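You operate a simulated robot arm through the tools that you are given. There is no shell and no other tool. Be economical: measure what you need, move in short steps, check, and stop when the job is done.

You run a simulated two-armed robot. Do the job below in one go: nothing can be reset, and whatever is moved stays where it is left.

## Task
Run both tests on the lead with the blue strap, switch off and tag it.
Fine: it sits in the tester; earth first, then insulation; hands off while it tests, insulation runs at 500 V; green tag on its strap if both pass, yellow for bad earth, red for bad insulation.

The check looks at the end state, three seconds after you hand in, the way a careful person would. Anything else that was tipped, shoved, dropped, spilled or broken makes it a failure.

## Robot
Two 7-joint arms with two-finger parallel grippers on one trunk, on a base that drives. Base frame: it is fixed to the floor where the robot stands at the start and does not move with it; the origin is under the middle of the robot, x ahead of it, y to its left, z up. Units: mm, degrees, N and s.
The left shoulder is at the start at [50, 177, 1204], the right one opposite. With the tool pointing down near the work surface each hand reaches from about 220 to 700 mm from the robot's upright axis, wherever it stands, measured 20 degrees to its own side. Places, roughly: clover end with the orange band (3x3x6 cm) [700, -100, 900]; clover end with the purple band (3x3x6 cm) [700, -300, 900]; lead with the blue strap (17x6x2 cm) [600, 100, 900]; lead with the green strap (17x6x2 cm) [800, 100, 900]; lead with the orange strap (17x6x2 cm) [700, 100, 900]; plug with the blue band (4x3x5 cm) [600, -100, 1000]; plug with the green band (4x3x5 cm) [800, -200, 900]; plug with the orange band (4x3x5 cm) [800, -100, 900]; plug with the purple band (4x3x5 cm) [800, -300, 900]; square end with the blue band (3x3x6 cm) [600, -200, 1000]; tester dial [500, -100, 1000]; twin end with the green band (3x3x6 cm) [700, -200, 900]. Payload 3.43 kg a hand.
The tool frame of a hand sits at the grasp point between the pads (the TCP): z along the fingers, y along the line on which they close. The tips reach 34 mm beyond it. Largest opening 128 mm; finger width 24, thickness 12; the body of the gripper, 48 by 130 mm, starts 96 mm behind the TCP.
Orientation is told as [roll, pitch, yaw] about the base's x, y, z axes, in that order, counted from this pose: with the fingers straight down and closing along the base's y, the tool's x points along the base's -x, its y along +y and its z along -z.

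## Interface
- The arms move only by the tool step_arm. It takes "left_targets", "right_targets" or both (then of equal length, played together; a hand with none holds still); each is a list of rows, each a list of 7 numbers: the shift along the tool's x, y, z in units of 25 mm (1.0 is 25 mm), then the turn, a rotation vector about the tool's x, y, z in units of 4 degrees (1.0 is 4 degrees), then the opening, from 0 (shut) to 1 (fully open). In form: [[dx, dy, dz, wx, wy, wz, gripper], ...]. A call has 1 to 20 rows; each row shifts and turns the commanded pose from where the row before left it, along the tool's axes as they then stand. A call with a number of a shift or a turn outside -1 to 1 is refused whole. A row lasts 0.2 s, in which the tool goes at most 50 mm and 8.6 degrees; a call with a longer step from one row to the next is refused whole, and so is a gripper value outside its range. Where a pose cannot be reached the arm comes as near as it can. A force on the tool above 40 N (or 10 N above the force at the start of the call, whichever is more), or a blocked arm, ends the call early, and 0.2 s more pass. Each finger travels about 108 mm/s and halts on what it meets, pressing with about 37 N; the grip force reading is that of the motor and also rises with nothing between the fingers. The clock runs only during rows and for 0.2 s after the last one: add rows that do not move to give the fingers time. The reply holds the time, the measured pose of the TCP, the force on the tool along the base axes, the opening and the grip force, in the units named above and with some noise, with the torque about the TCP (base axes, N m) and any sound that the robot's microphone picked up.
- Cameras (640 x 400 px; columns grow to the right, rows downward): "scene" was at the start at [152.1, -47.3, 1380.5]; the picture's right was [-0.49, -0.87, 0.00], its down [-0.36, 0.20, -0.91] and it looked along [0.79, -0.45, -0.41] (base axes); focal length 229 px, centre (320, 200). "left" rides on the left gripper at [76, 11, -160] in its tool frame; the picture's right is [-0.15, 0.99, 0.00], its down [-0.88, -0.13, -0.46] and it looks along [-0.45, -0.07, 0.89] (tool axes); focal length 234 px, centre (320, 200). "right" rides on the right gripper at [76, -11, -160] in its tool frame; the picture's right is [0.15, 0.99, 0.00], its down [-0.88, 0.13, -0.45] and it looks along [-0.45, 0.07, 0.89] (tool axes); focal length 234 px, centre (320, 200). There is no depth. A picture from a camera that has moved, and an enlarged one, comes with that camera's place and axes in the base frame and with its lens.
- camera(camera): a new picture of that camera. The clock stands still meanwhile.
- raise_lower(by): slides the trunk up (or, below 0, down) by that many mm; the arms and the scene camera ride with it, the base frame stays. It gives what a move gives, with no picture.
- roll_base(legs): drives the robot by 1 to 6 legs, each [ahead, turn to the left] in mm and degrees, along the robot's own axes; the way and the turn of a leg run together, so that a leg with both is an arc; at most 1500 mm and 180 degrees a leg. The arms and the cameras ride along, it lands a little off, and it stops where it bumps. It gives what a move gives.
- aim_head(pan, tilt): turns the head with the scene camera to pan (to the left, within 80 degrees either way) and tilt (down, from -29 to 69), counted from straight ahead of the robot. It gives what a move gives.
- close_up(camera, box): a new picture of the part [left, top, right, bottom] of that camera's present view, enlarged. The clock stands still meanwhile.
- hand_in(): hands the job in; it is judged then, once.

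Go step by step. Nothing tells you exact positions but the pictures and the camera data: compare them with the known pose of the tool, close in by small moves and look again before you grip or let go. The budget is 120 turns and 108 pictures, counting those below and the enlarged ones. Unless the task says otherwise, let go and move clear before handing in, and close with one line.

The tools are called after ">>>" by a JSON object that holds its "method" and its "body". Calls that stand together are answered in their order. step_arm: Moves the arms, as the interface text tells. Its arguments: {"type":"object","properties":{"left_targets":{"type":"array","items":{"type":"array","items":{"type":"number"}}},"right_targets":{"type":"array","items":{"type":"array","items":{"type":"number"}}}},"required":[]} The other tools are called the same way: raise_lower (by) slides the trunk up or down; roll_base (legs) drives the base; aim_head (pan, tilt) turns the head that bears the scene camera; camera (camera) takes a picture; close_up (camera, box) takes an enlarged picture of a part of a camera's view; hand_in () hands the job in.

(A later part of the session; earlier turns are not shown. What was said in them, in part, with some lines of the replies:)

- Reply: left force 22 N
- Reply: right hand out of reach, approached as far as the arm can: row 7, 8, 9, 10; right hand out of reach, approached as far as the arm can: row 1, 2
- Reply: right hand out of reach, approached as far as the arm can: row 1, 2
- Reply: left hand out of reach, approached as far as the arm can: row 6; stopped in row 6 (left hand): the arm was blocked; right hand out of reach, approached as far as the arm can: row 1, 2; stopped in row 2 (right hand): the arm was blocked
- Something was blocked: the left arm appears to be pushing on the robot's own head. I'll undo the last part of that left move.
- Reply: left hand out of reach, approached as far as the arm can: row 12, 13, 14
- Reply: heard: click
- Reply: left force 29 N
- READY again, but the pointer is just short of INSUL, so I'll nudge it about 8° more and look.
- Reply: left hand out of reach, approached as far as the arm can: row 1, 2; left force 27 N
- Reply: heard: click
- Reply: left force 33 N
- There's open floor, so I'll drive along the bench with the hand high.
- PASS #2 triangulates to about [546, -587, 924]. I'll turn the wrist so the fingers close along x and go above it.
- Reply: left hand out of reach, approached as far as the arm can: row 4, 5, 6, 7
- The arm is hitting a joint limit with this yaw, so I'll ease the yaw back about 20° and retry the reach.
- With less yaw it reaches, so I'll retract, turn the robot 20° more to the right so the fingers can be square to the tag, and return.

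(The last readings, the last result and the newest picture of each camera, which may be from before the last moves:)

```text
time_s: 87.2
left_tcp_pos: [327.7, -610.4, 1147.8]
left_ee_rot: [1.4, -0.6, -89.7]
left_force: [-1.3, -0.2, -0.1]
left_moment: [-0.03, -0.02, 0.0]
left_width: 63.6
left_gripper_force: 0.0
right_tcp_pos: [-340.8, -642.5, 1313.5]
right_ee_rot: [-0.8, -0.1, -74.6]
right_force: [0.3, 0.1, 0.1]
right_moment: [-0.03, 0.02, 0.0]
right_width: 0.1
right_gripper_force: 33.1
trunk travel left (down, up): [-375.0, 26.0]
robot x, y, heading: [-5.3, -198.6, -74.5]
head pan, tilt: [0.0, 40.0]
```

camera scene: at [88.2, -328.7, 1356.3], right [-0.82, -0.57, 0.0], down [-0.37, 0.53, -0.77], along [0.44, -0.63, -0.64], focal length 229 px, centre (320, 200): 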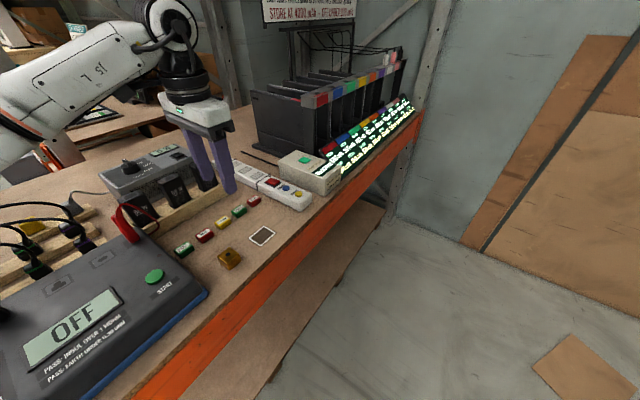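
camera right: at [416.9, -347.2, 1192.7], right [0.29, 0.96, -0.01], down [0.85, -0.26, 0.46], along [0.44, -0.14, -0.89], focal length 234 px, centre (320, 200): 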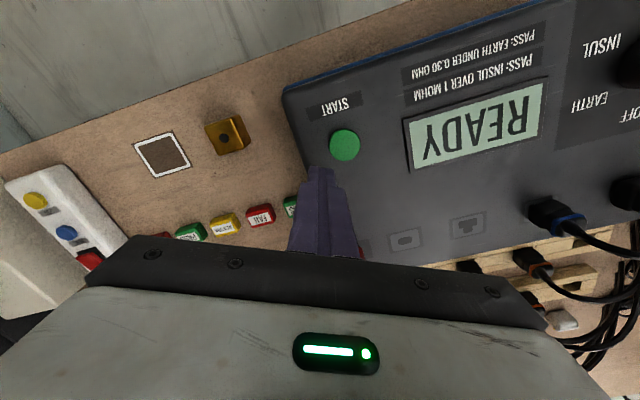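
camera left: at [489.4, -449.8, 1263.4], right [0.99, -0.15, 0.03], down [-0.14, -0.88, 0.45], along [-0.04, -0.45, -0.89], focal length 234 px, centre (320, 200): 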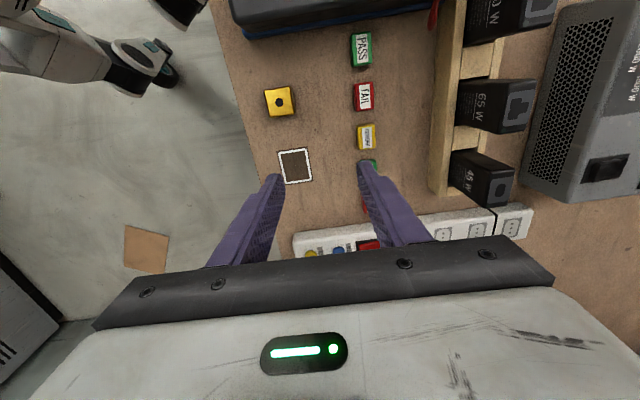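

>>> {"method": "step_arm", "body": {"left_targets": [[0.1, 0.97, 0.39, 0, 0, 0, 0.5], [0.1, 0.97, 0.39, 0, 0, 0, 0.5], [0.1, 0.97, 0.39, 0, 0, 0, 0.5], [0.1, 0.97, 0.39, 0, 0, 0, 0.5], [0.1, 0.97, 0.39, 0, 0, 0, 0.5], [0.1, 0.97, 0.39, 0, 0, 0, 0.5], [0.1, 0.97, 0.39, 0, 0, 0, 0.5], [0.1, 0.97, 0.39, 0, 0, 0, 0.5], [0.1, 0.97, 0.39, 0, 0, 0, 0.5]]}}

>>> {"method": "aim_head", "body": {"pan": 30, "tilt": 40}}

>>> {"method": "camera", "body": {"camera": "left"}}

>>> {"method": "camera", "body": {"camera": "scene"}}

```text
time_s: 89.2
left_tcp_pos: [515.8, -592.3, 1076.8]
left_ee_rot: [1.4, -0.7, -89.8]
left_force: [-0.2, -0.2, -0.2]
left_moment: [0.03, 0.01, 0.0]
left_width: 64.1
left_gripper_force: 0.0
left hand out of reach, approached as far as the arm can: row 8, 9
right_tcp_pos: [-340.3, -641.7, 1314.2]
right_ee_rot: [-0.8, -0.2, -74.6]
right_force: [-0.8, -0.2, -0.6]
right_moment: [0.03, -0.03, -0.06]
right_width: 0.2
right_gripper_force: 32.9
trunk travel left (down, up): [-375.0, 26.0]
robot x, y, heading: [-4.0, -197.4, -74.9]
head pan, tilt: [0.0, 40.0]
```

```text
time_s: 90.2
left_tcp_pos: [515.3, -592.1, 1077.4]
left_ee_rot: [1.4, -0.7, -89.7]
left_force: [0.4, 0.1, -0.5]
left_moment: [0.0, -0.02, -0.01]
left_width: 64.2
left_gripper_force: 0.0
right_tcp_pos: [-340.7, -642.1, 1315.3]
right_ee_rot: [-0.8, -0.2, -74.6]
right_force: [-0.2, -0.7, 0.0]
right_moment: [-0.01, 0.01, -0.02]
right_width: 0.0
right_gripper_force: 33.2
trunk travel left (down, up): [-375.0, 26.0]
robot x, y, heading: [-4.0, -199.0, -74.8]
head pan, tilt: [30.0, 40.0]
```

```text
48 pictures are left
camera left: at [523.3, -514.7, 1235.2], right [0.99, -0.14, 0.03], down [-0.14, -0.88, 0.46], along [-0.04, -0.46, -0.89], focal length 234 px, centre (320, 200)
```

left: 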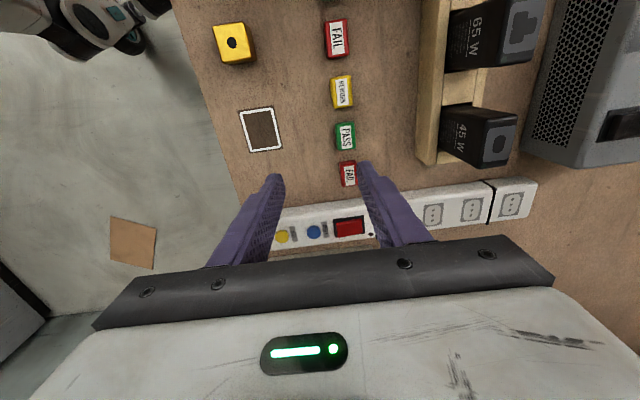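

```text
47 pictures are left
camera scene: at [78.1, -329.1, 1356.2], right [-0.7, -0.71, 0.0], down [-0.46, 0.45, -0.77], along [0.54, -0.54, -0.64], focal length 229 px, centre (320, 200)
```

scene: 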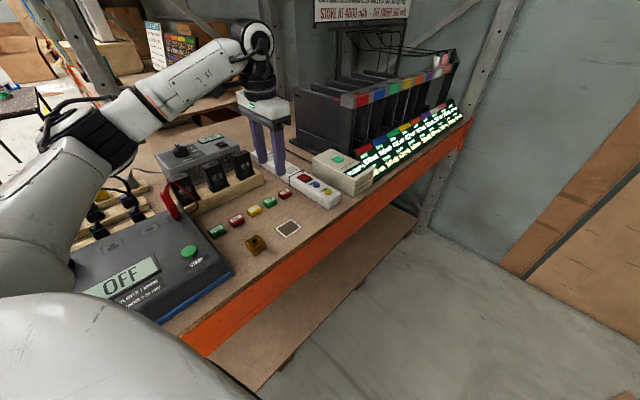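

The tag is near [550, -587] and I need about 35 mm more in x. A lower hand may free the wrist, so I'll lower a little and try outward again.

>>> {"method": "step_arm", "body": {"left_targets": [[0, 0, 0.8, 0, 0, 0, 0.5], [0, 0, 0.8, 0, 0, 0, 0.5], [0, 0, 0.8, 0, 0, 0, 0.5], [0.1, 0.7, 0.2, 0, 0, 0, 0.5], [0.1, 0.7, 0, 0, 0, 0, 0.5]]}}

>>> {"method": "camera", "body": {"camera": "left"}}

```text
time_s: 91.4
left_tcp_pos: [523.0, -592.6, 1016.0]
left_ee_rot: [1.5, -0.7, -89.8]
left_force: [-0.4, 0.6, -0.1]
left_moment: [0.02, -0.02, 0.01]
left_width: 64.1
left_gripper_force: 0.0
left hand out of reach, approached as far as the arm can: row 4, 5
right_tcp_pos: [-340.4, -642.1, 1315.4]
right_ee_rot: [-0.8, -0.2, -74.6]
right_force: [0.0, -0.1, 0.2]
right_moment: [-0.04, -0.03, 0.03]
right_width: 0.1
right_gripper_force: 33.0
trunk travel left (down, up): [-375.0, 26.0]
robot x, y, heading: [-2.0, -198.7, -74.7]
head pan, tilt: [30.0, 40.0]
```

```text
46 pictures are left
camera left: at [530.4, -514.6, 1173.2], right [0.99, -0.14, 0.03], down [-0.14, -0.88, 0.46], along [-0.04, -0.46, -0.89], focal length 234 px, centre (320, 200)
```

left: 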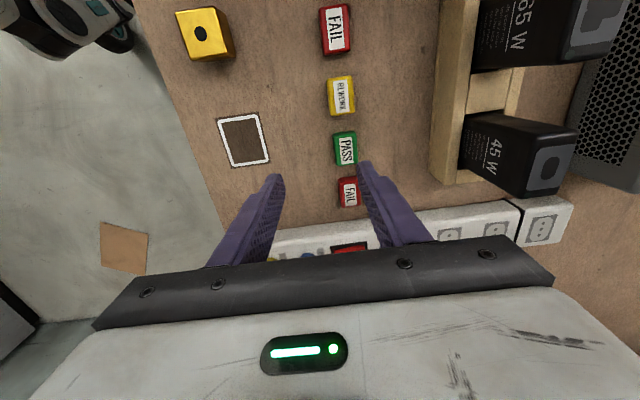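

A 10° skew of the yaw should allow it; that's fine for gripping the tag.

>>> {"method": "step_arm", "body": {"left_targets": [[0, 0, 0, 0, 0, -1, 0.5], [0, 0, 0, 0, 0, -1, 0.5], [0, 0, 0, 0, 0, -0.5, 0.5], [0, 0.67, 0, 0, 0, 0, 0.5], [-0.05, 0.67, 0, 0, 0, 0, 0.5]]}}

>>> {"method": "camera", "body": {"camera": "left"}}

>>> {"method": "close_up", "body": {"camera": "scene", "box": [200, 120, 340, 240]}}

```text
time_s: 92.6
left_tcp_pos: [557.7, -585.8, 1017.8]
left_ee_rot: [1.2, -0.9, -79.9]
left_force: [-0.2, 0.5, 0.3]
left_moment: [-0.02, -0.01, -0.01]
left_width: 64.0
left_gripper_force: 0.1
right_tcp_pos: [-339.2, -642.2, 1314.1]
right_ee_rot: [-0.9, -0.2, -74.6]
right_force: [-0.4, 0.7, 0.7]
right_moment: [0.03, -0.03, 0.0]
right_width: 0.3
right_gripper_force: 33.0
trunk travel left (down, up): [-375.0, 26.0]
robot x, y, heading: [-3.1, -197.7, -74.6]
head pan, tilt: [30.0, 40.0]
```

```text
45 pictures are left
camera left: at [552.1, -507.9, 1174.0], right [1.0, 0.03, 0.02], down [0.02, -0.88, 0.47], along [0.04, -0.47, -0.88], focal length 234 px, centre (320, 200)
```

left: 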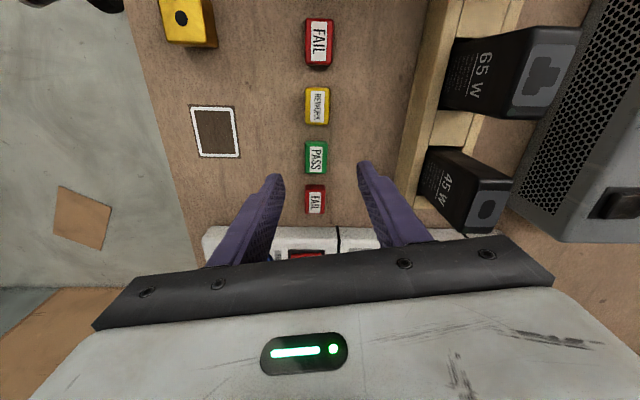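

```text
3.33 times, centred on (270, 180) of scene
camera zoom: at [78.3, -329.0, 1356.2], right [-0.7, -0.71, 0.0], down [-0.46, 0.45, -0.77], along [0.54, -0.54, -0.64], focal length 764 px, centre (487, 267)
```

zoom: 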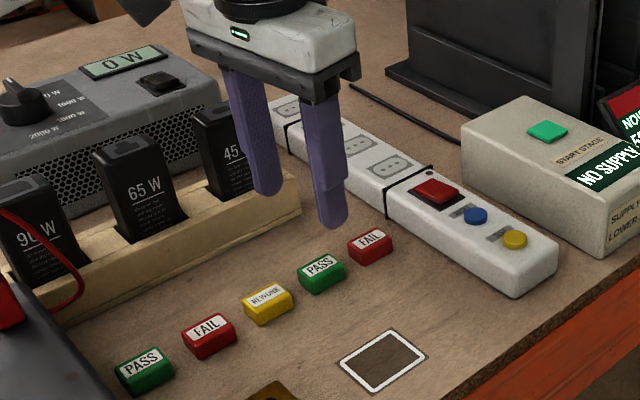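

>>> {"method": "step_arm", "body": {"left_targets": [[-0.13, 0, 0.8, 0, 0, 0, 0.5], [0, 0, 0.8, 0, 0, 0, 0.5], [0, 0, 0.8, 0, 0, 0, 0.5]]}}

>>> {"method": "camera", "body": {"camera": "left"}}

>>> {"method": "close_up", "body": {"camera": "scene", "box": [200, 120, 340, 240]}}

```text
time_s: 93.4
left_tcp_pos: [560.9, -591.0, 956.2]
left_ee_rot: [1.1, -1.0, -79.8]
left_force: [1.0, 0.0, -0.3]
left_moment: [0.01, 0.02, 0.01]
left_width: 64.1
left_gripper_force: 0.0
right_tcp_pos: [-339.3, -642.2, 1314.4]
right_ee_rot: [-0.9, -0.1, -74.6]
right_force: [-0.4, 0.3, 0.1]
right_moment: [0.03, 0.04, 0.01]
right_width: 0.0
right_gripper_force: 32.7
trunk travel left (down, up): [-375.0, 26.0]
robot x, y, heading: [-0.3, -200.5, -74.6]
head pan, tilt: [30.0, 40.0]
```

```text
43 pictures are left
camera left: at [555.7, -513.0, 1113.9], right [1.0, 0.03, 0.02], down [0.02, -0.88, 0.47], along [0.04, -0.47, -0.88], focal length 234 px, centre (320, 200)
```

left: 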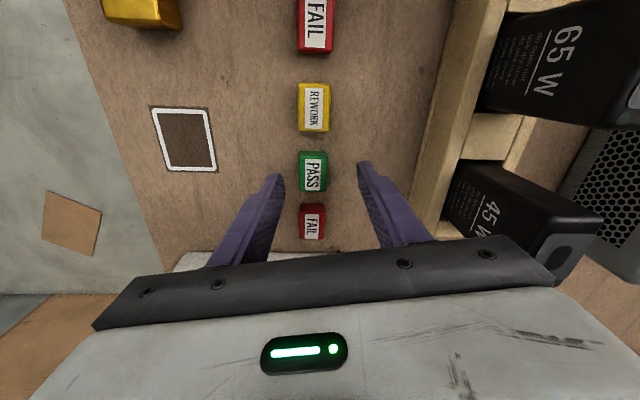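

```text
3.33 times, centred on (270, 180) of scene
camera zoom: at [78.4, -329.2, 1356.2], right [-0.7, -0.71, 0.0], down [-0.46, 0.45, -0.77], along [0.54, -0.54, -0.64], focal length 764 px, centre (487, 267)
```

zoom: 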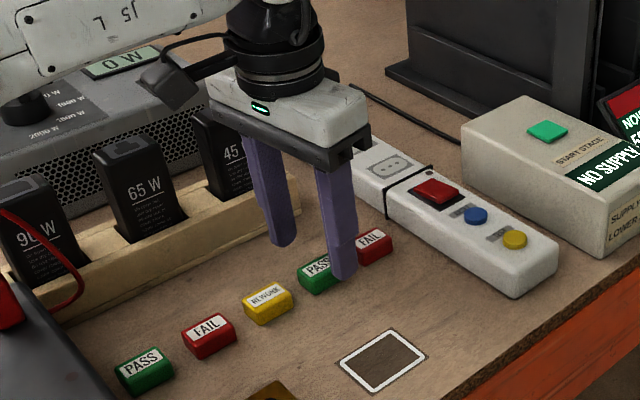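

>>> {"method": "step_arm", "body": {"left_targets": [[0, -0.15, 0.4, 0, 0, 0, 0.5], [0, 0, 0.4, 0, 0, 0, 0.5], [0, 0, 0, 0, 0, 0, 0.5]]}}

>>> {"method": "camera", "body": {"camera": "left"}}

>>> {"method": "close_up", "body": {"camera": "scene", "box": [240, 150, 310, 220]}}

```text
time_s: 94.2
left_tcp_pos: [557.4, -593.3, 937.5]
left_ee_rot: [1.4, -0.9, -79.9]
left_force: [0.4, 0.1, -0.3]
left_moment: [0.04, -0.01, 0.0]
left_width: 64.4
left_gripper_force: 0.1
right_tcp_pos: [-340.6, -641.0, 1313.4]
right_ee_rot: [-0.8, -0.2, -74.6]
right_force: [0.3, 0.9, 0.7]
right_moment: [-0.01, -0.01, 0.0]
right_width: 0.0
right_gripper_force: 33.3
trunk travel left (down, up): [-375.0, 26.0]
robot x, y, heading: [-0.9, -200.4, -74.9]
head pan, tilt: [30.0, 40.0]
```

```text
41 pictures are left
camera left: at [552.3, -514.6, 1094.0], right [1.0, 0.03, 0.02], down [0.02, -0.88, 0.47], along [0.04, -0.47, -0.88], focal length 234 px, centre (320, 200)
```

left: 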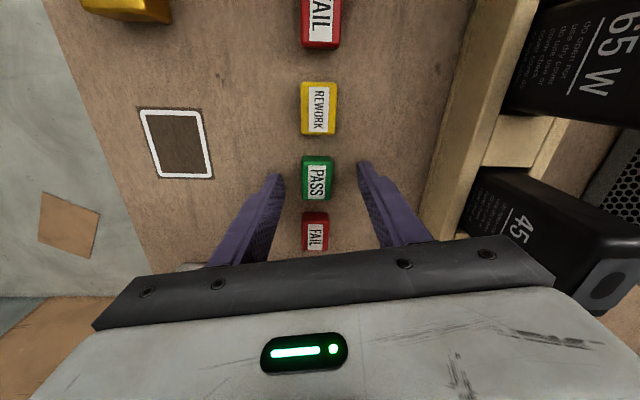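

```text
5.71 times, centred on (275, 185) of scene
camera zoom: at [78.1, -329.1, 1356.3], right [-0.7, -0.71, 0.0], down [-0.46, 0.45, -0.77], along [0.54, -0.54, -0.64], focal length 1310 px, centre (577, 286)
```

zoom: 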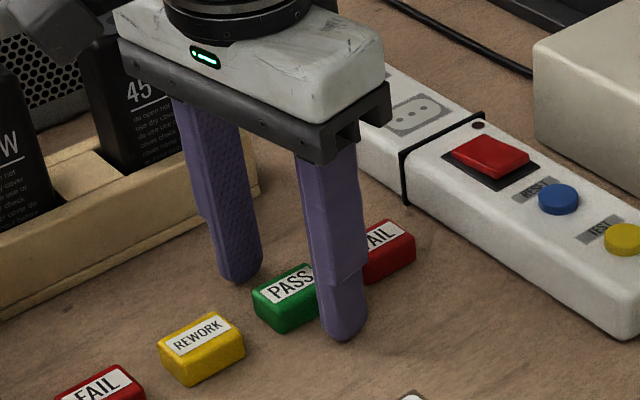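

Nearly centred. I'll shift about 4 mm in +y, close on the tag and lift slightly.

>>> {"method": "step_arm", "body": {"left_targets": [[0.16, 0, 0, 0, 0, 0, 0.5], [0, 0, 0, 0, 0, 0, 0.25], [0, 0, 0, 0, 0, 0, 0], [0, 0, 0, 0, 0, 0, 0], [0, 0, 0, 0, 0, 0, 0], [0, 0, -0.5, 0, 0, 0, 0], [0, 0, -0.8, 0, 0, 0, 0]]}}

>>> {"method": "camera", "body": {"camera": "left"}}

>>> {"method": "close_up", "body": {"camera": "scene", "box": [200, 120, 340, 240]}}

```text
time_s: 95.8
left_tcp_pos: [554.9, -587.9, 970.4]
left_ee_rot: [1.4, -0.9, -79.8]
left_force: [0.3, 0.3, -0.5]
left_moment: [0.02, 0.0, 0.02]
left_width: 25.0
left_gripper_force: 36.7
right_tcp_pos: [-340.0, -642.9, 1313.5]
right_ee_rot: [-0.7, -0.2, -74.5]
right_force: [0.4, 0.4, -0.9]
right_moment: [0.0, 0.0, -0.03]
right_width: 0.0
right_gripper_force: 32.6
trunk travel left (down, up): [-375.0, 26.0]
robot x, y, heading: [-4.8, -198.5, -74.6]
head pan, tilt: [30.0, 40.0]
```

```text
39 pictures are left
camera left: at [549.7, -510.2, 1127.2], right [1.0, 0.03, 0.02], down [0.02, -0.88, 0.47], along [0.04, -0.47, -0.88], focal length 234 px, centre (320, 200)
```

left: 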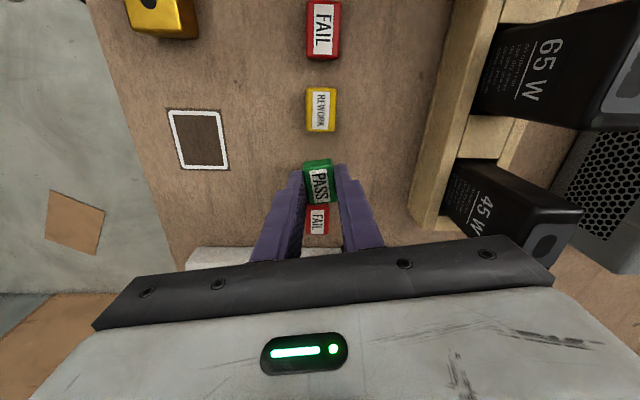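

```text
3.33 times, centred on (270, 180) of scene
camera zoom: at [77.9, -329.1, 1356.3], right [-0.7, -0.71, 0.0], down [-0.46, 0.45, -0.77], along [0.54, -0.54, -0.64], focal length 764 px, centre (487, 267)
```

zoom: 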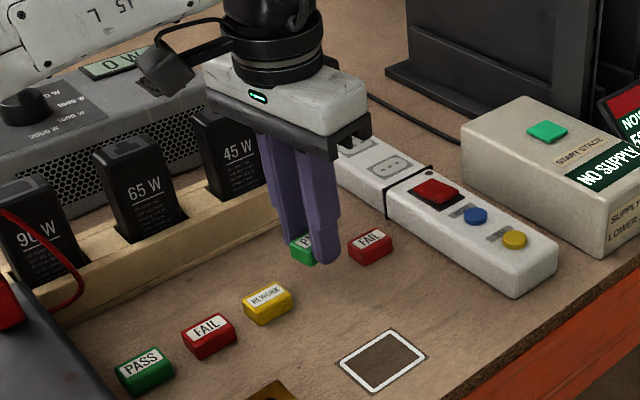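

The tag is held (25 mm). I'll lift and retract, then turn left, staying at this spot because it keeps the left elbow clear of the post.

>>> {"method": "step_arm", "body": {"left_targets": [[0, 0, -1, 0, 0, 0, 0], [0, 0, -1, 0, 0, 0, 0], [0, 0, -1, 0, 0, 0, 0], [0, -0.3, -1, 0, 0, 0, 0], [0, -0.6, -0.9, 0, 0, 0, 0], [0, -0.9, -0.9, 0, 0, 0, 0], [0, -0.9, -0.6, 0, 0, 0, 0], [0, -0.9, 0, 0, 0, 0, 0], [0, -0.9, 0, 0, 0, 0, 0]]}}

>>> {"method": "roll_base", "body": {"legs": [[0, 40]]}}

>>> {"method": "aim_head", "body": {"pan": 40, "tilt": 35}}

>>> {"method": "camera", "body": {"camera": "scene"}}

>>> {"method": "camera", "body": {"camera": "left"}}

```text
time_s: 97.8
left_tcp_pos: [438.2, -607.6, 1126.7]
left_ee_rot: [1.3, -0.8, -79.8]
left_force: [-0.6, 0.7, 0.5]
left_moment: [0.0, -0.05, -0.01]
left_width: 24.1
left_gripper_force: 37.3
right_tcp_pos: [-339.8, -643.3, 1313.6]
right_ee_rot: [-0.7, -0.2, -74.7]
right_force: [-0.7, -0.4, -0.3]
right_moment: [0.03, 0.0, 0.0]
right_width: 0.0
right_gripper_force: 33.0
trunk travel left (down, up): [-375.0, 26.0]
robot x, y, heading: [0.5, -201.2, -74.8]
head pan, tilt: [30.0, 40.0]
```

```text
time_s: 100.1
left_tcp_pos: [596.8, -227.4, 1126.2]
left_ee_rot: [1.3, -0.9, -39.8]
left_force: [-0.6, 0.0, -0.9]
left_moment: [0.0, -0.01, -0.04]
left_width: 24.4
left_gripper_force: 37.4
right_tcp_pos: [23.8, -755.7, 1314.7]
right_ee_rot: [-0.8, -0.2, -34.6]
right_force: [0.0, -0.9, 0.1]
right_moment: [-0.02, 0.01, 0.01]
right_width: 0.3
right_gripper_force: 33.4
trunk travel left (down, up): [-375.0, 26.0]
robot x, y, heading: [-0.5, -198.2, -34.6]
head pan, tilt: [30.0, 40.0]
```

```text
time_s: 100.8
left_tcp_pos: [595.3, -227.5, 1126.3]
left_ee_rot: [1.2, -0.9, -39.8]
left_force: [-0.3, 0.4, -1.3]
left_moment: [-0.03, -0.01, -0.02]
left_width: 24.0
left_gripper_force: 37.3
right_tcp_pos: [24.4, -756.3, 1315.2]
right_ee_rot: [-0.8, -0.2, -34.5]
right_force: [-0.2, 0.2, -0.8]
right_moment: [-0.01, 0.02, 0.02]
right_width: 0.0
right_gripper_force: 33.7
trunk travel left (down, up): [-375.0, 26.0]
robot x, y, heading: [-3.6, -200.9, -34.8]
head pan, tilt: [40.0, 35.0]
```

```text
37 pictures are left
camera scene: at [144.6, -233.5, 1363.8], right [0.09, -1.0, 0.0], down [-0.57, -0.05, -0.82], along [0.82, 0.08, -0.57], focal length 229 px, centre (320, 200)
```

scene: 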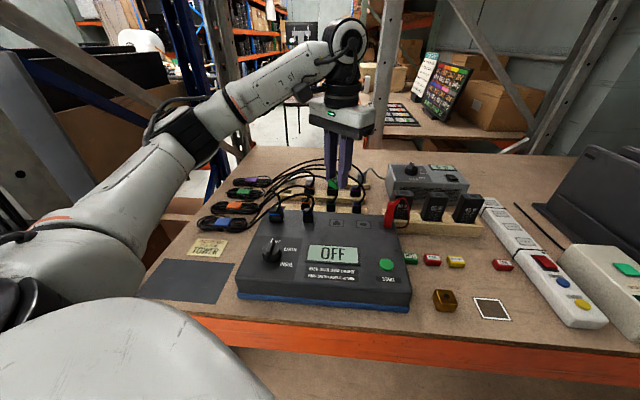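

```text
36 pictures are left
camera left: at [542.4, -172.5, 1283.4], right [0.75, 0.67, 0.02], down [0.58, -0.67, 0.47], along [0.33, -0.33, -0.88], focal length 234 px, centre (320, 200)
```

left: 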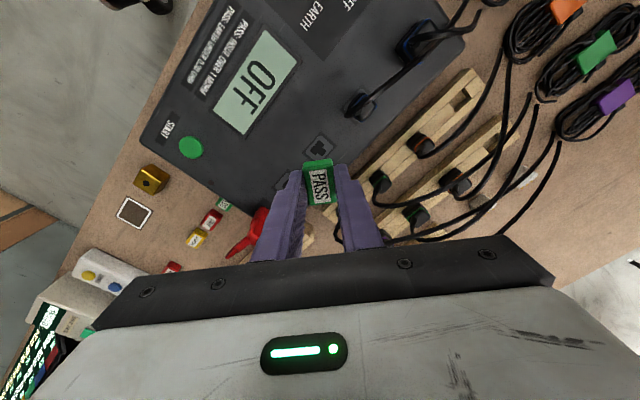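

I'll rotate the wrist to about 0° yaw, rise a bit, and carry the tag over towards the blue strap near [633, 95].

>>> {"method": "step_arm", "body": {"left_targets": [[0, 0, -0.2, 0, 0, -1, 0], [0, 0, -0.2, 0, 0, -1, 0], [0, 0, -0.2, 0, 0, -1, 0], [0, 0, -0.2, 0, 0, -1, 0], [0, 0, -0.2, 0, 0, -1, 0], [0, 0, -0.2, 0, 0, -1, 0], [0, 0, -0.2, 0, 0, -1, 0], [0, 0, -0.2, 0, 0, -1, 0], [0, 0, 0, 0, 0, -1, 0], [0, 0, 0, 0, 0, -1, 0]]}}

>>> {"method": "step_arm", "body": {"left_targets": [[0, 0.9, 0, 0, 0, 0, 0], [0, 0.9, 0, 0, 0, 0, 0], [0, 0.9, 0, 0, 0, 0, 0], [0, 0.9, 0, 0, 0, 0, 0], [0, 0.9, 0, 0, 0, 0, 0], [0, 0.9, 0, 0, 0, 0, 0], [0, 0.9, 0, 0, 0, 0, 0], [0, 0.9, 0, 0, 0, 0, 0], [0, 0.9, 0, 0, 0, 0, 0], [0, 0.9, 0, 0, 0, 0, 0], [0, 0.9, 0, 0, 0, 0, 0], [0, 0.9, 0, 0, 0, 0, 0], [0, 0.9, 0, 0, 0, 0, 0], [0, 0.9, 0, 0, 0, 0, 0]]}}

>>> {"method": "camera", "body": {"camera": "scene"}}

>>> {"method": "camera", "body": {"camera": "left"}}

```text
time_s: 103.0
left_tcp_pos: [595.9, -227.5, 1165.2]
left_ee_rot: [0.4, -1.5, 0.3]
left_force: [-0.3, 0.0, 0.6]
left_moment: [0.01, -0.01, 0.01]
left_width: 24.0
left_gripper_force: 37.3
right_tcp_pos: [22.3, -754.9, 1314.7]
right_ee_rot: [-0.7, -0.3, -34.7]
right_force: [0.1, -0.6, -0.4]
right_moment: [0.0, 0.02, 0.0]
right_width: 0.0
right_gripper_force: 33.4
trunk travel left (down, up): [-375.0, 26.0]
robot x, y, heading: [-0.3, -202.6, -34.6]
head pan, tilt: [40.0, 35.0]
```

```text
time_s: 106.0
left_tcp_pos: [613.7, 63.7, 1167.1]
left_ee_rot: [1.2, -1.5, 0.3]
left_force: [0.8, -0.4, -0.1]
left_moment: [0.03, -0.02, 0.03]
left_width: 24.2
left_gripper_force: 37.1
left hand out of reach, approached as far as the arm can: row 13, 14
right_tcp_pos: [26.8, -768.5, 1308.2]
right_ee_rot: [-0.4, 0.3, -34.6]
right_force: [0.1, -0.7, 0.3]
right_moment: [0.03, -0.01, 0.0]
right_width: 0.2
right_gripper_force: 32.7
trunk travel left (down, up): [-375.0, 26.0]
robot x, y, heading: [-4.3, -198.4, -35.0]
head pan, tilt: [40.0, 35.0]
```

```text
35 pictures are left
camera scene: at [146.9, -245.8, 1363.3], right [0.09, -1.0, -0.01], down [-0.57, -0.04, -0.82], along [0.81, 0.08, -0.57], focal length 229 px, centre (320, 200)
```

scene: 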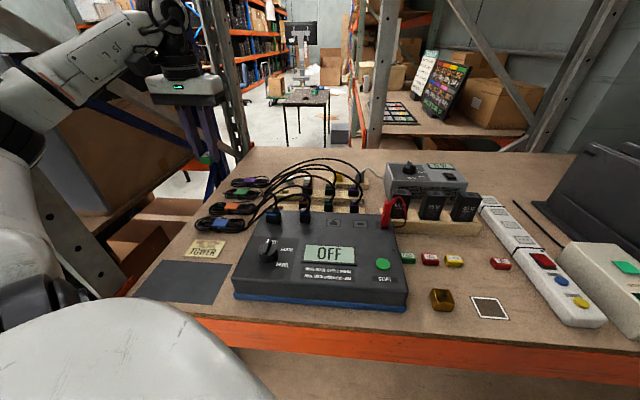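

```text
34 pictures are left
camera left: at [536.2, 70.7, 1323.6], right [0.14, 0.99, 0.02], down [0.87, -0.14, 0.47], along [0.47, -0.05, -0.88], focal length 234 px, centre (320, 200)
```

left: 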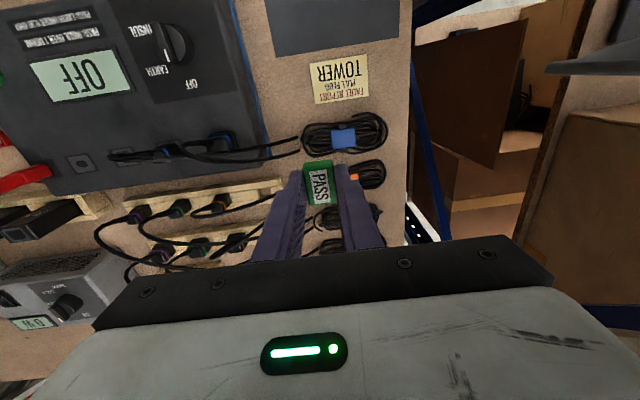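

The left elbow is brushing the post again, so I'll back off right away and shift the robot 80–90 mm further along the bench for a straighter arm.

>>> {"method": "step_arm", "body": {"left_targets": [[0, -0.92, 0, 0, 0, 0, 0], [0.1, -0.92, 0, 0, 0, 0, 0], [0.2, -0.92, 0, 0, 0, 0, 0], [0.3, -0.92, 0, 0, 0, 0, 0], [0.3, -0.92, 0, 0, 0, 0, 0], [0.3, -0.92, 0, 0, 0, 0, 0], [0.3, -0.92, 0, 0, 0, 0, 0], [0.3, -0.92, 0, 0, 0, 0, 0]]}}

>>> {"method": "roll_base", "body": {"legs": [[0, -55], [90, 0], [0, 70]]}}

>>> {"method": "camera", "body": {"camera": "scene"}}

```text
time_s: 107.8
left_tcp_pos: [568.4, -108.6, 1161.0]
left_ee_rot: [0.6, -1.5, 0.2]
left_force: [-1.6, -0.1, -0.3]
left_moment: [0.03, -0.01, 0.0]
left_width: 23.9
left_gripper_force: 37.5
right_tcp_pos: [22.8, -757.1, 1314.0]
right_ee_rot: [-0.8, -0.1, -34.6]
right_force: [0.2, -0.4, -0.4]
right_moment: [0.0, 0.01, 0.0]
right_width: 0.0
right_gripper_force: 33.1
trunk travel left (down, up): [-375.0, 26.0]
robot x, y, heading: [-1.4, -201.3, -34.7]
head pan, tilt: [40.0, 35.0]
```

```text
time_s: 114.3
left_tcp_pos: [529.6, -59.6, 1160.3]
left_ee_rot: [0.5, -1.4, 14.4]
left_force: [0.2, 0.1, 0.3]
left_moment: [-0.03, -0.04, -0.05]
left_width: 24.0
left_gripper_force: 37.2
right_tcp_pos: [161.0, -821.8, 1314.1]
right_ee_rot: [-0.9, -0.1, -20.3]
right_force: [-0.6, 0.1, -0.2]
right_moment: [-0.04, 0.03, -0.03]
right_width: 0.1
right_gripper_force: 33.1
trunk travel left (down, up): [-375.0, 26.0]
robot x, y, heading: [-2.3, -296.0, -20.4]
head pan, tilt: [40.0, 35.0]
```

```text
33 pictures are left
camera scene: at [149.3, -287.1, 1363.8], right [0.34, -0.94, 0.0], down [-0.54, -0.19, -0.82], along [0.77, 0.27, -0.57], focal length 229 px, centre (320, 200)
```

scene: 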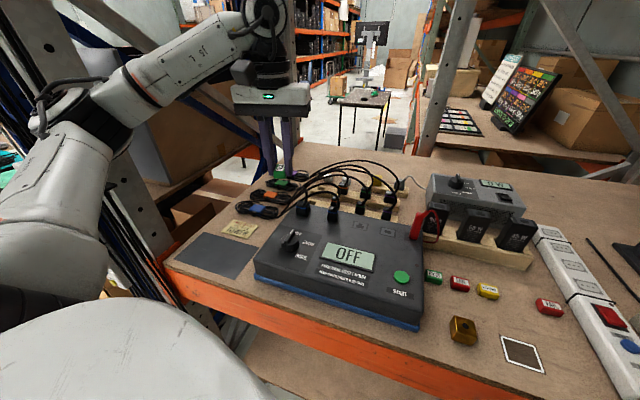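

>>> {"method": "step_arm", "body": {"left_targets": [[-0.79, 0.7, 0.17, 0, 0, 0, 0], [-0.79, 0.7, 0.17, 0, 0, 0, 0], [-0.79, 0.7, 0.17, 0, 0, 0, 0], [-0.79, 0.7, 0.17, 0, 0, 0, 0], [-0.79, 0.7, 0.17, 0, 0, 0, 0]]}}

>>> {"method": "camera", "body": {"camera": "scene"}}

>>> {"method": "camera", "body": {"camera": "left"}}

```text
time_s: 115.5
left_tcp_pos: [606.1, 51.2, 1143.6]
left_ee_rot: [0.4, -1.5, 14.5]
left_force: [0.3, -0.8, -0.4]
left_moment: [0.03, 0.01, 0.03]
left_width: 23.9
left_gripper_force: 37.0
right_tcp_pos: [161.4, -822.8, 1314.9]
right_ee_rot: [-0.9, -0.1, -20.3]
right_force: [0.1, -0.2, -0.5]
right_moment: [-0.01, 0.01, 0.0]
right_width: 0.1
right_gripper_force: 32.6
trunk travel left (down, up): [-375.0, 26.0]
robot x, y, heading: [-0.2, -289.8, -20.4]
head pan, tilt: [40.0, 35.0]
```

```text
32 pictures are left
camera scene: at [149.6, -287.0, 1363.7], right [0.34, -0.94, 0.0], down [-0.54, -0.19, -0.82], along [0.77, 0.27, -0.57], focal length 229 px, centre (320, 200)
```

scene: 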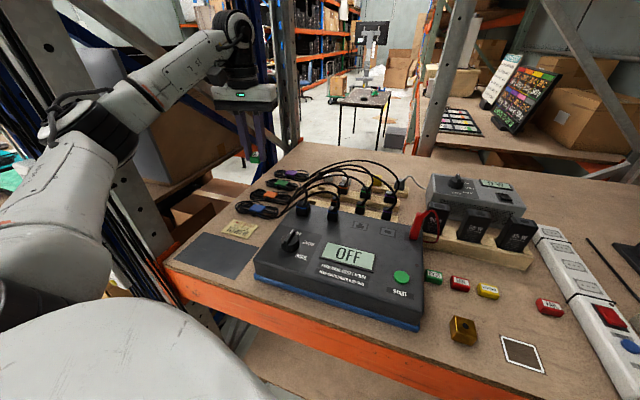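

```text
31 pictures are left
camera left: at [527.1, 40.5, 1298.9], right [-0.11, 0.99, 0.01], down [0.87, 0.09, 0.48], along [0.47, 0.06, -0.88], focal length 234 px, centre (320, 200)
```

left: 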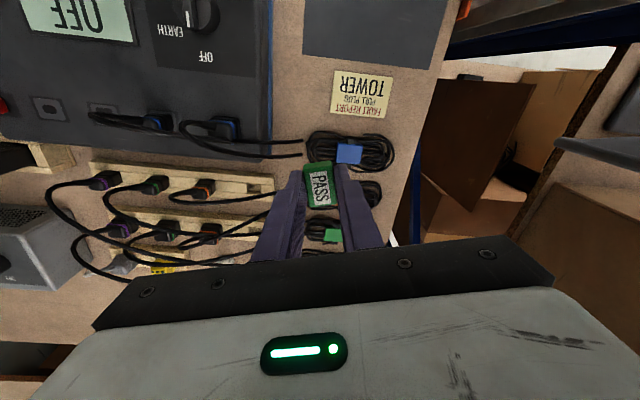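

>>> {"method": "close_up", "body": {"camera": "left", "box": [270, 100, 430, 220]}}

>>> {"method": "close_up", "body": {"camera": "scene", "box": [210, 140, 340, 240]}}

```text
3.33 times, centred on (350, 160) of left
camera zoom: at [527.1, 40.5, 1298.9], right [-0.11, 0.99, 0.01], down [0.87, 0.09, 0.48], along [0.47, 0.06, -0.88], focal length 781 px, centre (220, 333)
```

zoom: 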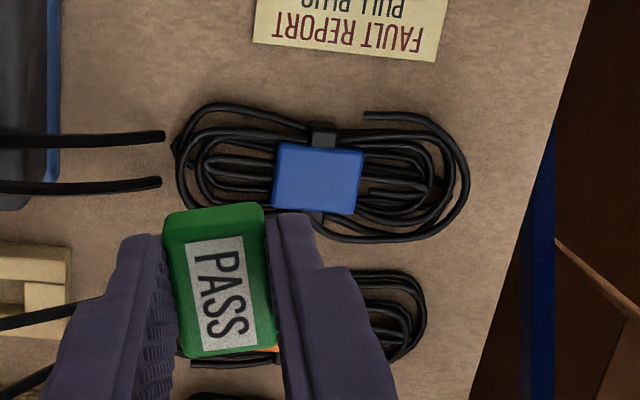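

```text
4.00 times, centred on (275, 190) of scene
camera zoom: at [149.6, -287.0, 1363.7], right [0.34, -0.94, 0.0], down [-0.54, -0.19, -0.82], along [0.77, 0.27, -0.57], focal length 917 px, centre (500, 240)
```

zoom: 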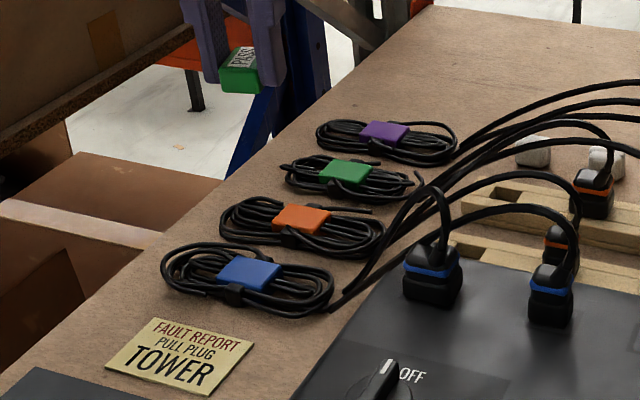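

The blue strap is a flat pad of about 43×38 mm centred near [638, 105, 918]. I'll move the tag right over it and come part way down.

>>> {"method": "step_arm", "body": {"left_targets": [[-0.6, 0.59, 0.3, 0, 0, 0, 0], [-0.6, 0.59, 0.5, 0, 0, 0, 0], [-0.58, 0.59, 0.7, 0, 0, 0, 0], [0, 0, 0.8, 0, 0, 0, 0], [0, 0, 0.8, 0, 0, 0, 0], [0, 0, 0.8, 0, 0, 0, 0]]}}

>>> {"method": "close_up", "body": {"camera": "left", "box": [240, 100, 400, 220]}}

>>> {"method": "close_up", "body": {"camera": "scene", "box": [210, 140, 340, 240]}}

```text
time_s: 116.9
left_tcp_pos: [638.4, 102.7, 1046.3]
left_ee_rot: [0.3, -1.5, 14.5]
left_force: [-0.5, -0.1, -0.1]
left_moment: [0.02, -0.02, 0.02]
left_width: 24.0
left_gripper_force: 37.0
right_tcp_pos: [162.2, -822.1, 1314.4]
right_ee_rot: [-0.8, -0.1, -20.3]
right_force: [-0.3, 1.3, 0.3]
right_moment: [0.01, 0.02, 0.04]
right_width: 0.1
right_gripper_force: 32.8
trunk travel left (down, up): [-375.0, 26.0]
robot x, y, heading: [4.0, -285.1, -20.2]
head pan, tilt: [40.0, 35.0]
```

```text
3.33 times, centred on (320, 160) of left
camera zoom: at [560.0, 92.3, 1202.4], right [-0.11, 0.99, 0.01], down [0.87, 0.09, 0.48], along [0.47, 0.06, -0.88], focal length 781 px, centre (320, 333)
```

zoom: 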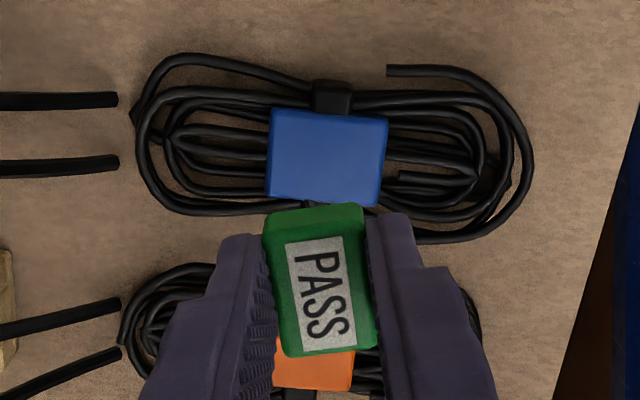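

```text
4.00 times, centred on (275, 190) of scene
camera zoom: at [149.4, -287.2, 1363.8], right [0.34, -0.94, 0.0], down [-0.54, -0.19, -0.82], along [0.77, 0.27, -0.57], focal length 917 px, centre (500, 240)
```

zoom: 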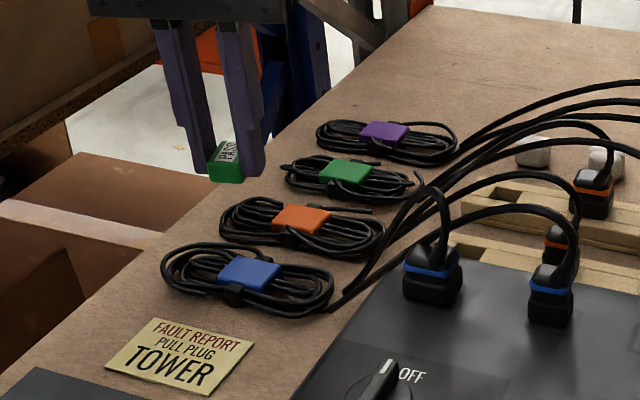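

>>> {"method": "step_arm", "body": {"left_targets": [[-0.16, 0.14, 0.7, 0, 0, 0, 0], [0, 0, 0.7, 0, 0, 0, 0], [0, 0, 0.7, 0, 0, 0, 0], [0, 0, 0.6, 0, 0, 0, 0]]}}

>>> {"method": "close_up", "body": {"camera": "left", "box": [240, 100, 400, 220]}}

>>> {"method": "close_up", "body": {"camera": "scene", "box": [220, 160, 310, 230]}}

```text
time_s: 117.9
left_tcp_pos: [643.3, 111.2, 981.1]
left_ee_rot: [0.4, -1.5, 14.4]
left_force: [0.4, 0.7, 0.2]
left_moment: [-0.04, 0.0, 0.02]
left_width: 23.8
left_gripper_force: 37.0
right_tcp_pos: [162.4, -822.7, 1315.0]
right_ee_rot: [-0.8, -0.2, -20.2]
right_force: [-0.4, -0.1, -0.6]
right_moment: [0.01, 0.03, -0.04]
right_width: 0.0
right_gripper_force: 33.2
trunk travel left (down, up): [-375.0, 26.0]
robot x, y, heading: [0.8, -291.8, -20.5]
head pan, tilt: [40.0, 35.0]
```

```text
3.33 times, centred on (320, 160) of left
camera zoom: at [565.2, 99.2, 1136.8], right [-0.11, 0.99, 0.01], down [0.87, 0.09, 0.48], along [0.47, 0.06, -0.88], focal length 781 px, centre (320, 333)
```

zoom: 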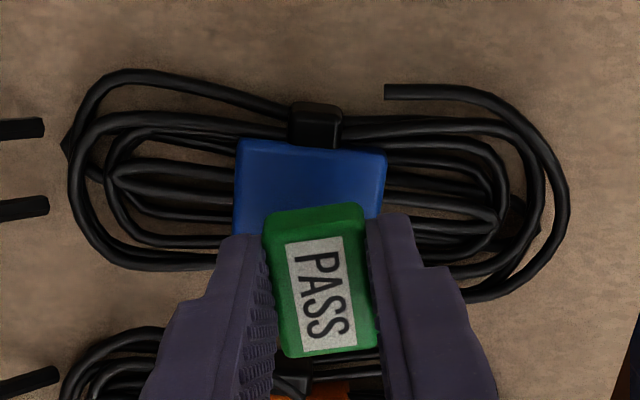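

```text
5.71 times, centred on (265, 195) of scene
camera zoom: at [149.3, -287.2, 1363.8], right [0.34, -0.94, 0.0], down [-0.54, -0.19, -0.82], along [0.77, 0.27, -0.57], focal length 1310 px, centre (634, 229)
```

zoom: 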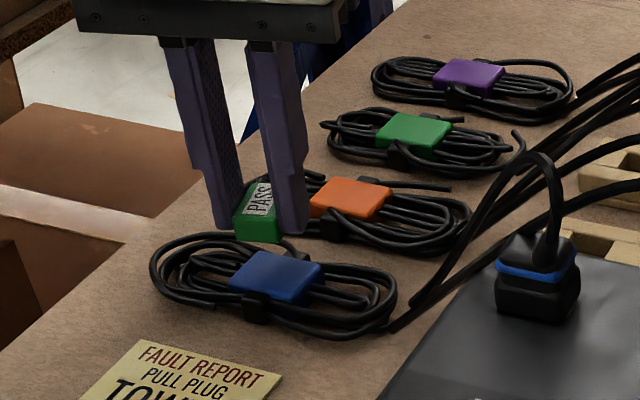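

Plate top is about z 914, so contact should come at TCP ≈ 957. A small correction and a slow descent.

>>> {"method": "step_arm", "body": {"left_targets": [[0.08, -0.15, 0.3, 0, 0, 0, 0], [0, 0, 0.3, 0, 0, 0, 0], [0, 0, 0.1, 0, 0, 0, 0]]}}

>>> {"method": "close_up", "body": {"camera": "left", "box": [240, 100, 400, 220]}}

>>> {"method": "close_up", "body": {"camera": "scene", "box": [220, 160, 310, 230]}}

```text
time_s: 118.7
left_tcp_pos: [642.3, 105.6, 960.7]
left_ee_rot: [0.4, -1.5, 14.6]
left_force: [-0.4, 0.7, -0.3]
left_moment: [0.01, 0.01, 0.0]
left_width: 24.1
left_gripper_force: 36.9
right_tcp_pos: [161.4, -822.5, 1314.8]
right_ee_rot: [-0.8, -0.1, -20.4]
right_force: [-0.8, -0.6, -0.7]
right_moment: [0.0, 0.0, 0.04]
right_width: 0.0
right_gripper_force: 32.9
trunk travel left (down, up): [-375.0, 26.0]
robot x, y, heading: [-2.2, -289.4, -20.2]
head pan, tilt: [40.0, 35.0]
```

```text
3.33 times, centred on (320, 160) of left
camera zoom: at [564.3, 94.8, 1117.5], right [-0.11, 0.99, 0.01], down [0.87, 0.09, 0.48], along [0.47, 0.06, -0.88], focal length 781 px, centre (320, 333)
```

zoom: 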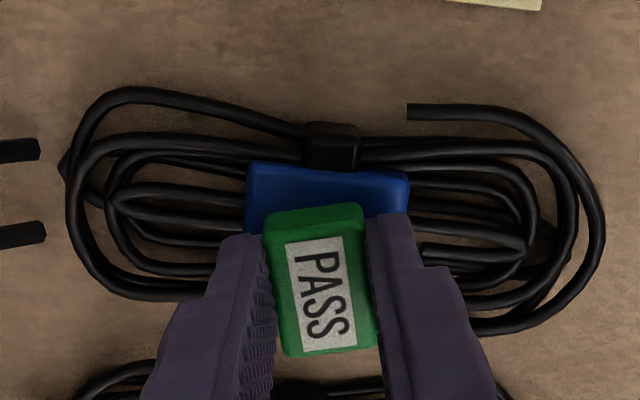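

```text
5.71 times, centred on (265, 195) of scene
camera zoom: at [149.3, -287.3, 1363.8], right [0.34, -0.94, 0.0], down [-0.54, -0.19, -0.82], along [0.77, 0.27, -0.57], focal length 1310 px, centre (634, 229)
```

zoom: 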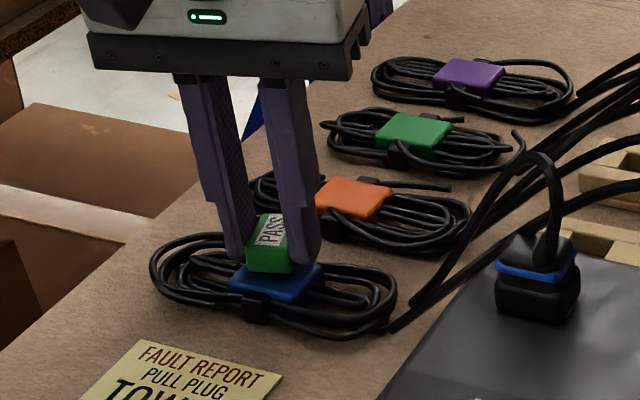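

>>> {"method": "close_up", "body": {"camera": "scene", "box": [245, 185, 280, 212]}}

```text
14.81 times, centred on (262, 198) of scene
camera zoom: at [149.3, -287.3, 1363.8], right [0.34, -0.94, 0.0], down [-0.54, -0.19, -0.82], along [0.77, 0.27, -0.57], focal length 3396 px, centre (1172, 222)
```

zoom: 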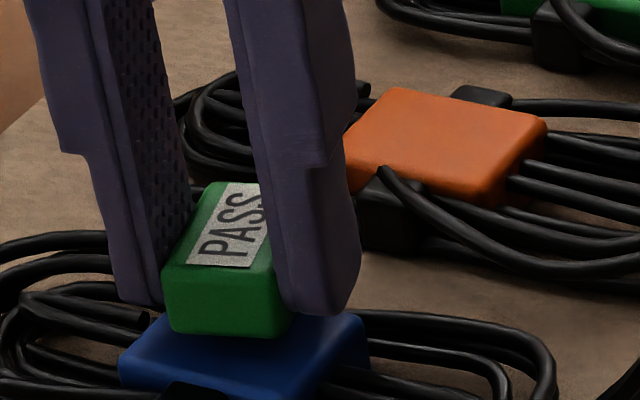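

>>> {"method": "step_arm", "body": {"left_targets": [[0.2, 0.03, 0, 0, 0, 0, 0], [0, 0, 0.1, 0, 0, 0, 0], [0, 0, 0.08, 0, 0, 0, 0], [0, 0, 0, 0, 0, 0, 0]]}}

>>> {"method": "close_up", "body": {"camera": "scene", "box": [245, 185, 280, 212]}}

```text
time_s: 119.7
left_tcp_pos: [638.2, 105.8, 957.1]
left_ee_rot: [0.4, -1.6, 14.4]
left_force: [0.4, 0.1, 0.4]
left_moment: [-0.02, 0.01, -0.01]
left_width: 24.1
left_gripper_force: 36.6
right_tcp_pos: [161.0, -822.4, 1314.9]
right_ee_rot: [-0.8, -0.1, -20.3]
right_force: [0.1, 0.3, 0.9]
right_moment: [0.01, 0.0, 0.01]
right_width: 0.1
right_gripper_force: 33.2
trunk travel left (down, up): [-375.0, 26.0]
robot x, y, heading: [-0.5, -288.9, -20.7]
head pan, tilt: [40.0, 35.0]
```

```text
14.81 times, centred on (262, 198) of scene
camera zoom: at [149.2, -287.3, 1363.8], right [0.34, -0.94, 0.0], down [-0.54, -0.19, -0.82], along [0.77, 0.27, -0.57], focal length 3396 px, centre (1172, 222)
```

zoom: 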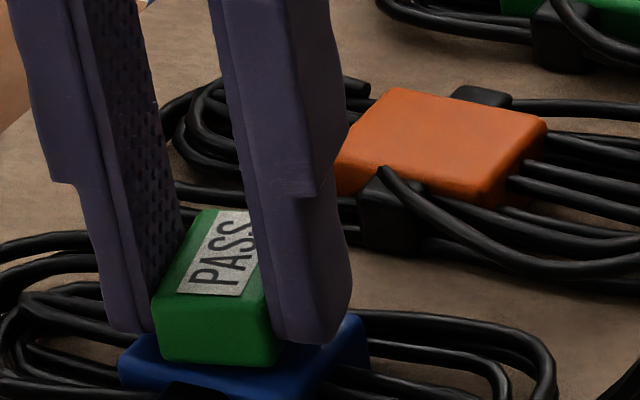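

>>> {"method": "step_arm", "body": {"left_targets": [[0, 0, 0.08, 0, 0, 0, 0], [0, 0, 0.08, 0, 0, 0, 0], [0, 0, 0, 0, 0, 0, 0]]}}

>>> {"method": "close_up", "body": {"camera": "scene", "box": [245, 185, 280, 212]}}

```text
time_s: 120.5
left_tcp_pos: [638.3, 106.6, 954.4]
left_ee_rot: [0.4, -1.7, 14.5]
left_force: [-0.2, 0.8, 8.0]
left_moment: [-0.04, 0.08, 0.01]
left_width: 24.0
left_gripper_force: 36.7
right_tcp_pos: [161.4, -823.9, 1315.1]
right_ee_rot: [-0.8, -0.1, -20.4]
right_force: [0.1, -0.5, -0.2]
right_moment: [-0.02, -0.01, 0.0]
right_width: 0.0
right_gripper_force: 32.5
trunk travel left (down, up): [-375.0, 26.0]
robot x, y, heading: [0.4, -285.5, -20.2]
head pan, tilt: [40.0, 35.0]
```

```text
14.81 times, centred on (262, 198) of scene
camera zoom: at [148.4, -287.8, 1364.0], right [0.34, -0.94, 0.0], down [-0.54, -0.19, -0.82], along [0.77, 0.27, -0.57], focal length 3396 px, centre (1172, 222)
```

zoom: 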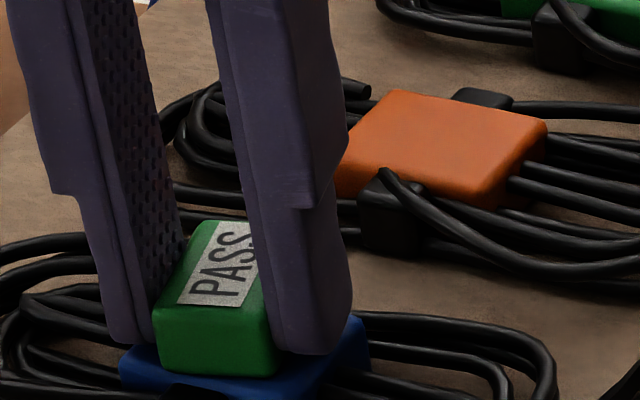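

The tag is resting on the strap (8 N contact). I'll open gently, rise straight up and look.

>>> {"method": "step_arm", "body": {"left_targets": [[0, 0, 0, 0, 0, 0, 0.26], [0, 0, 0, 0, 0, 0, 0.34], [0, 0, 0, 0, 0, 0, 0.34], [0, 0, -0.3, 0, 0, 0, 0.34], [0, 0, -0.8, 0, 0, 0, 0.34], [0, 0, -1, 0, 0, 0, 0.34], [0, 0, -1, 0, 0, 0, 0.34], [0, 0, -1, 0, 0, 0, 0.34]]}}

>>> {"method": "close_up", "body": {"camera": "left", "box": [240, 100, 400, 220]}}

>>> {"method": "close_up", "body": {"camera": "scene", "box": [220, 160, 310, 230]}}

```text
time_s: 122.3
left_tcp_pos: [638.4, 105.6, 1055.9]
left_ee_rot: [0.4, -1.7, 14.4]
left_force: [-0.3, -0.1, 0.2]
left_moment: [-0.01, 0.0, 0.01]
left_width: 43.7
left_gripper_force: 0.0
right_tcp_pos: [161.7, -823.5, 1315.1]
right_ee_rot: [-0.7, -0.2, -20.2]
right_force: [-0.2, -0.3, -0.3]
right_moment: [0.0, 0.0, -0.02]
right_width: 0.0
right_gripper_force: 32.9
trunk travel left (down, up): [-375.0, 26.0]
robot x, y, heading: [-5.4, -289.6, -20.6]
head pan, tilt: [40.0, 35.0]
```

```text
3.33 times, centred on (320, 160) of left
camera zoom: at [558.8, 94.0, 1212.1], right [-0.11, 0.99, 0.01], down [0.87, 0.09, 0.48], along [0.47, 0.06, -0.88], focal length 781 px, centre (320, 333)
```

zoom: 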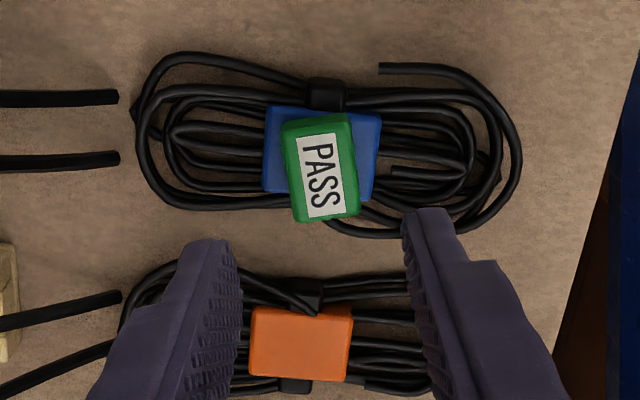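

```text
5.71 times, centred on (265, 195) of scene
camera zoom: at [149.1, -287.5, 1363.8], right [0.34, -0.94, 0.0], down [-0.54, -0.19, -0.82], along [0.77, 0.27, -0.57], focal length 1310 px, centre (634, 229)
```

zoom: 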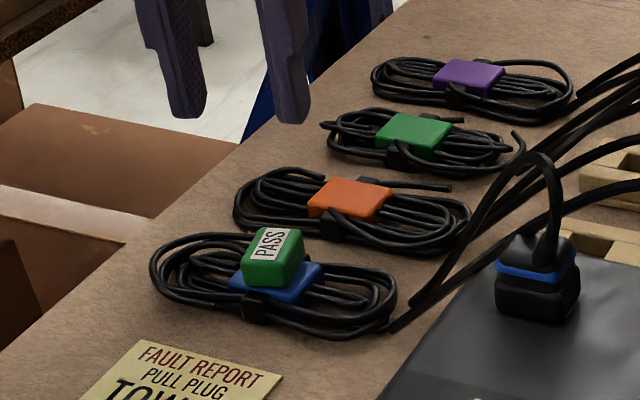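

The green PASS tag sits flat on the blue strap. I'll retract the hand clear and do a final check.

>>> {"method": "step_arm", "body": {"left_targets": [[0, 0, -0.9, 0, 0, 0, 0.34], [0, 0, -0.9, 0, 0, 0, 0.34], [0, 0, -0.9, 0, 0, 0, 0.34], [0.79, -0.7, -0.3, 0, 0, 0, 0.34], [0.79, -0.7, -0.3, 0, 0, 0, 0.34], [0.79, -0.7, 0, 0, 0, 0, 0.34], [0.79, -0.7, 0, 0, 0, 0, 0.34], [0.79, -0.7, 0, 0, 0, 0, 0.34], [0.79, -0.7, 0, 0, 0, 0, 0.34]]}}

>>> {"method": "camera", "body": {"camera": "scene"}}

>>> {"method": "close_up", "body": {"camera": "scene", "box": [200, 150, 430, 340]}}

```text
time_s: 124.3
left_tcp_pos: [542.7, -30.7, 1133.6]
left_ee_rot: [0.4, -1.6, 14.6]
left_force: [-0.3, -0.4, 0.2]
left_moment: [0.02, 0.01, 0.01]
left_width: 43.4
left_gripper_force: 0.0
right_tcp_pos: [161.7, -823.8, 1313.2]
right_ee_rot: [-0.8, -0.2, -20.3]
right_force: [0.1, -0.4, -0.1]
right_moment: [0.0, -0.02, -0.02]
right_width: 0.0
right_gripper_force: 33.3
trunk travel left (down, up): [-375.0, 26.0]
robot x, y, heading: [-2.5, -290.3, -20.4]
head pan, tilt: [40.0, 35.0]
```

```text
17 pictures are left
camera scene: at [149.1, -287.6, 1363.8], right [0.34, -0.94, 0.0], down [-0.54, -0.19, -0.82], along [0.77, 0.27, -0.57], focal length 229 px, centre (320, 200)
```

scene: 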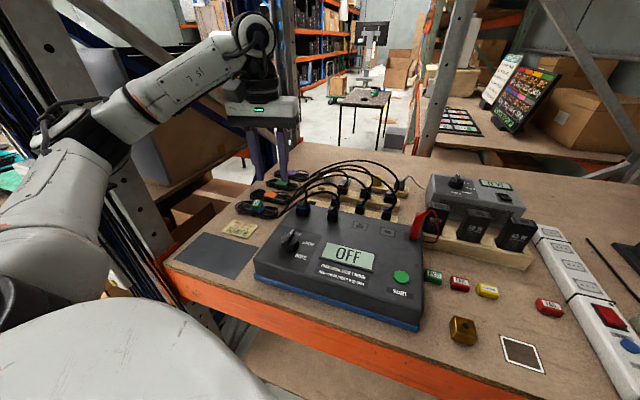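

```text
2.11 times, centred on (315, 245) of scene
camera zoom: at [149.1, -287.6, 1363.8], right [0.34, -0.94, 0.0], down [-0.54, -0.19, -0.82], along [0.77, 0.27, -0.57], focal length 483 px, centre (330, 105)
```

zoom: 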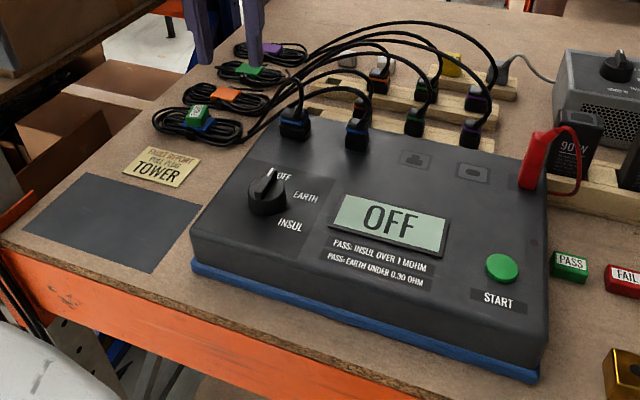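

The tester reads OFF, the green tag is on the blue strap, everything else is where it was and both hands are clear, so I'm handing in.

>>> {"method": "hand_in", "body": {}}

```text
The job is handed in.
```

I ran both tests on the blue-strap lead, and it passed each one: earth 0.05 ohm (limit 0.30) and insulation 200 Mohm (limit 1). The tester is switched off and the green PASS tag is on the lead's strap; along the way the left elbow pressed on the rack post twice, but I saw nothing moved by it.
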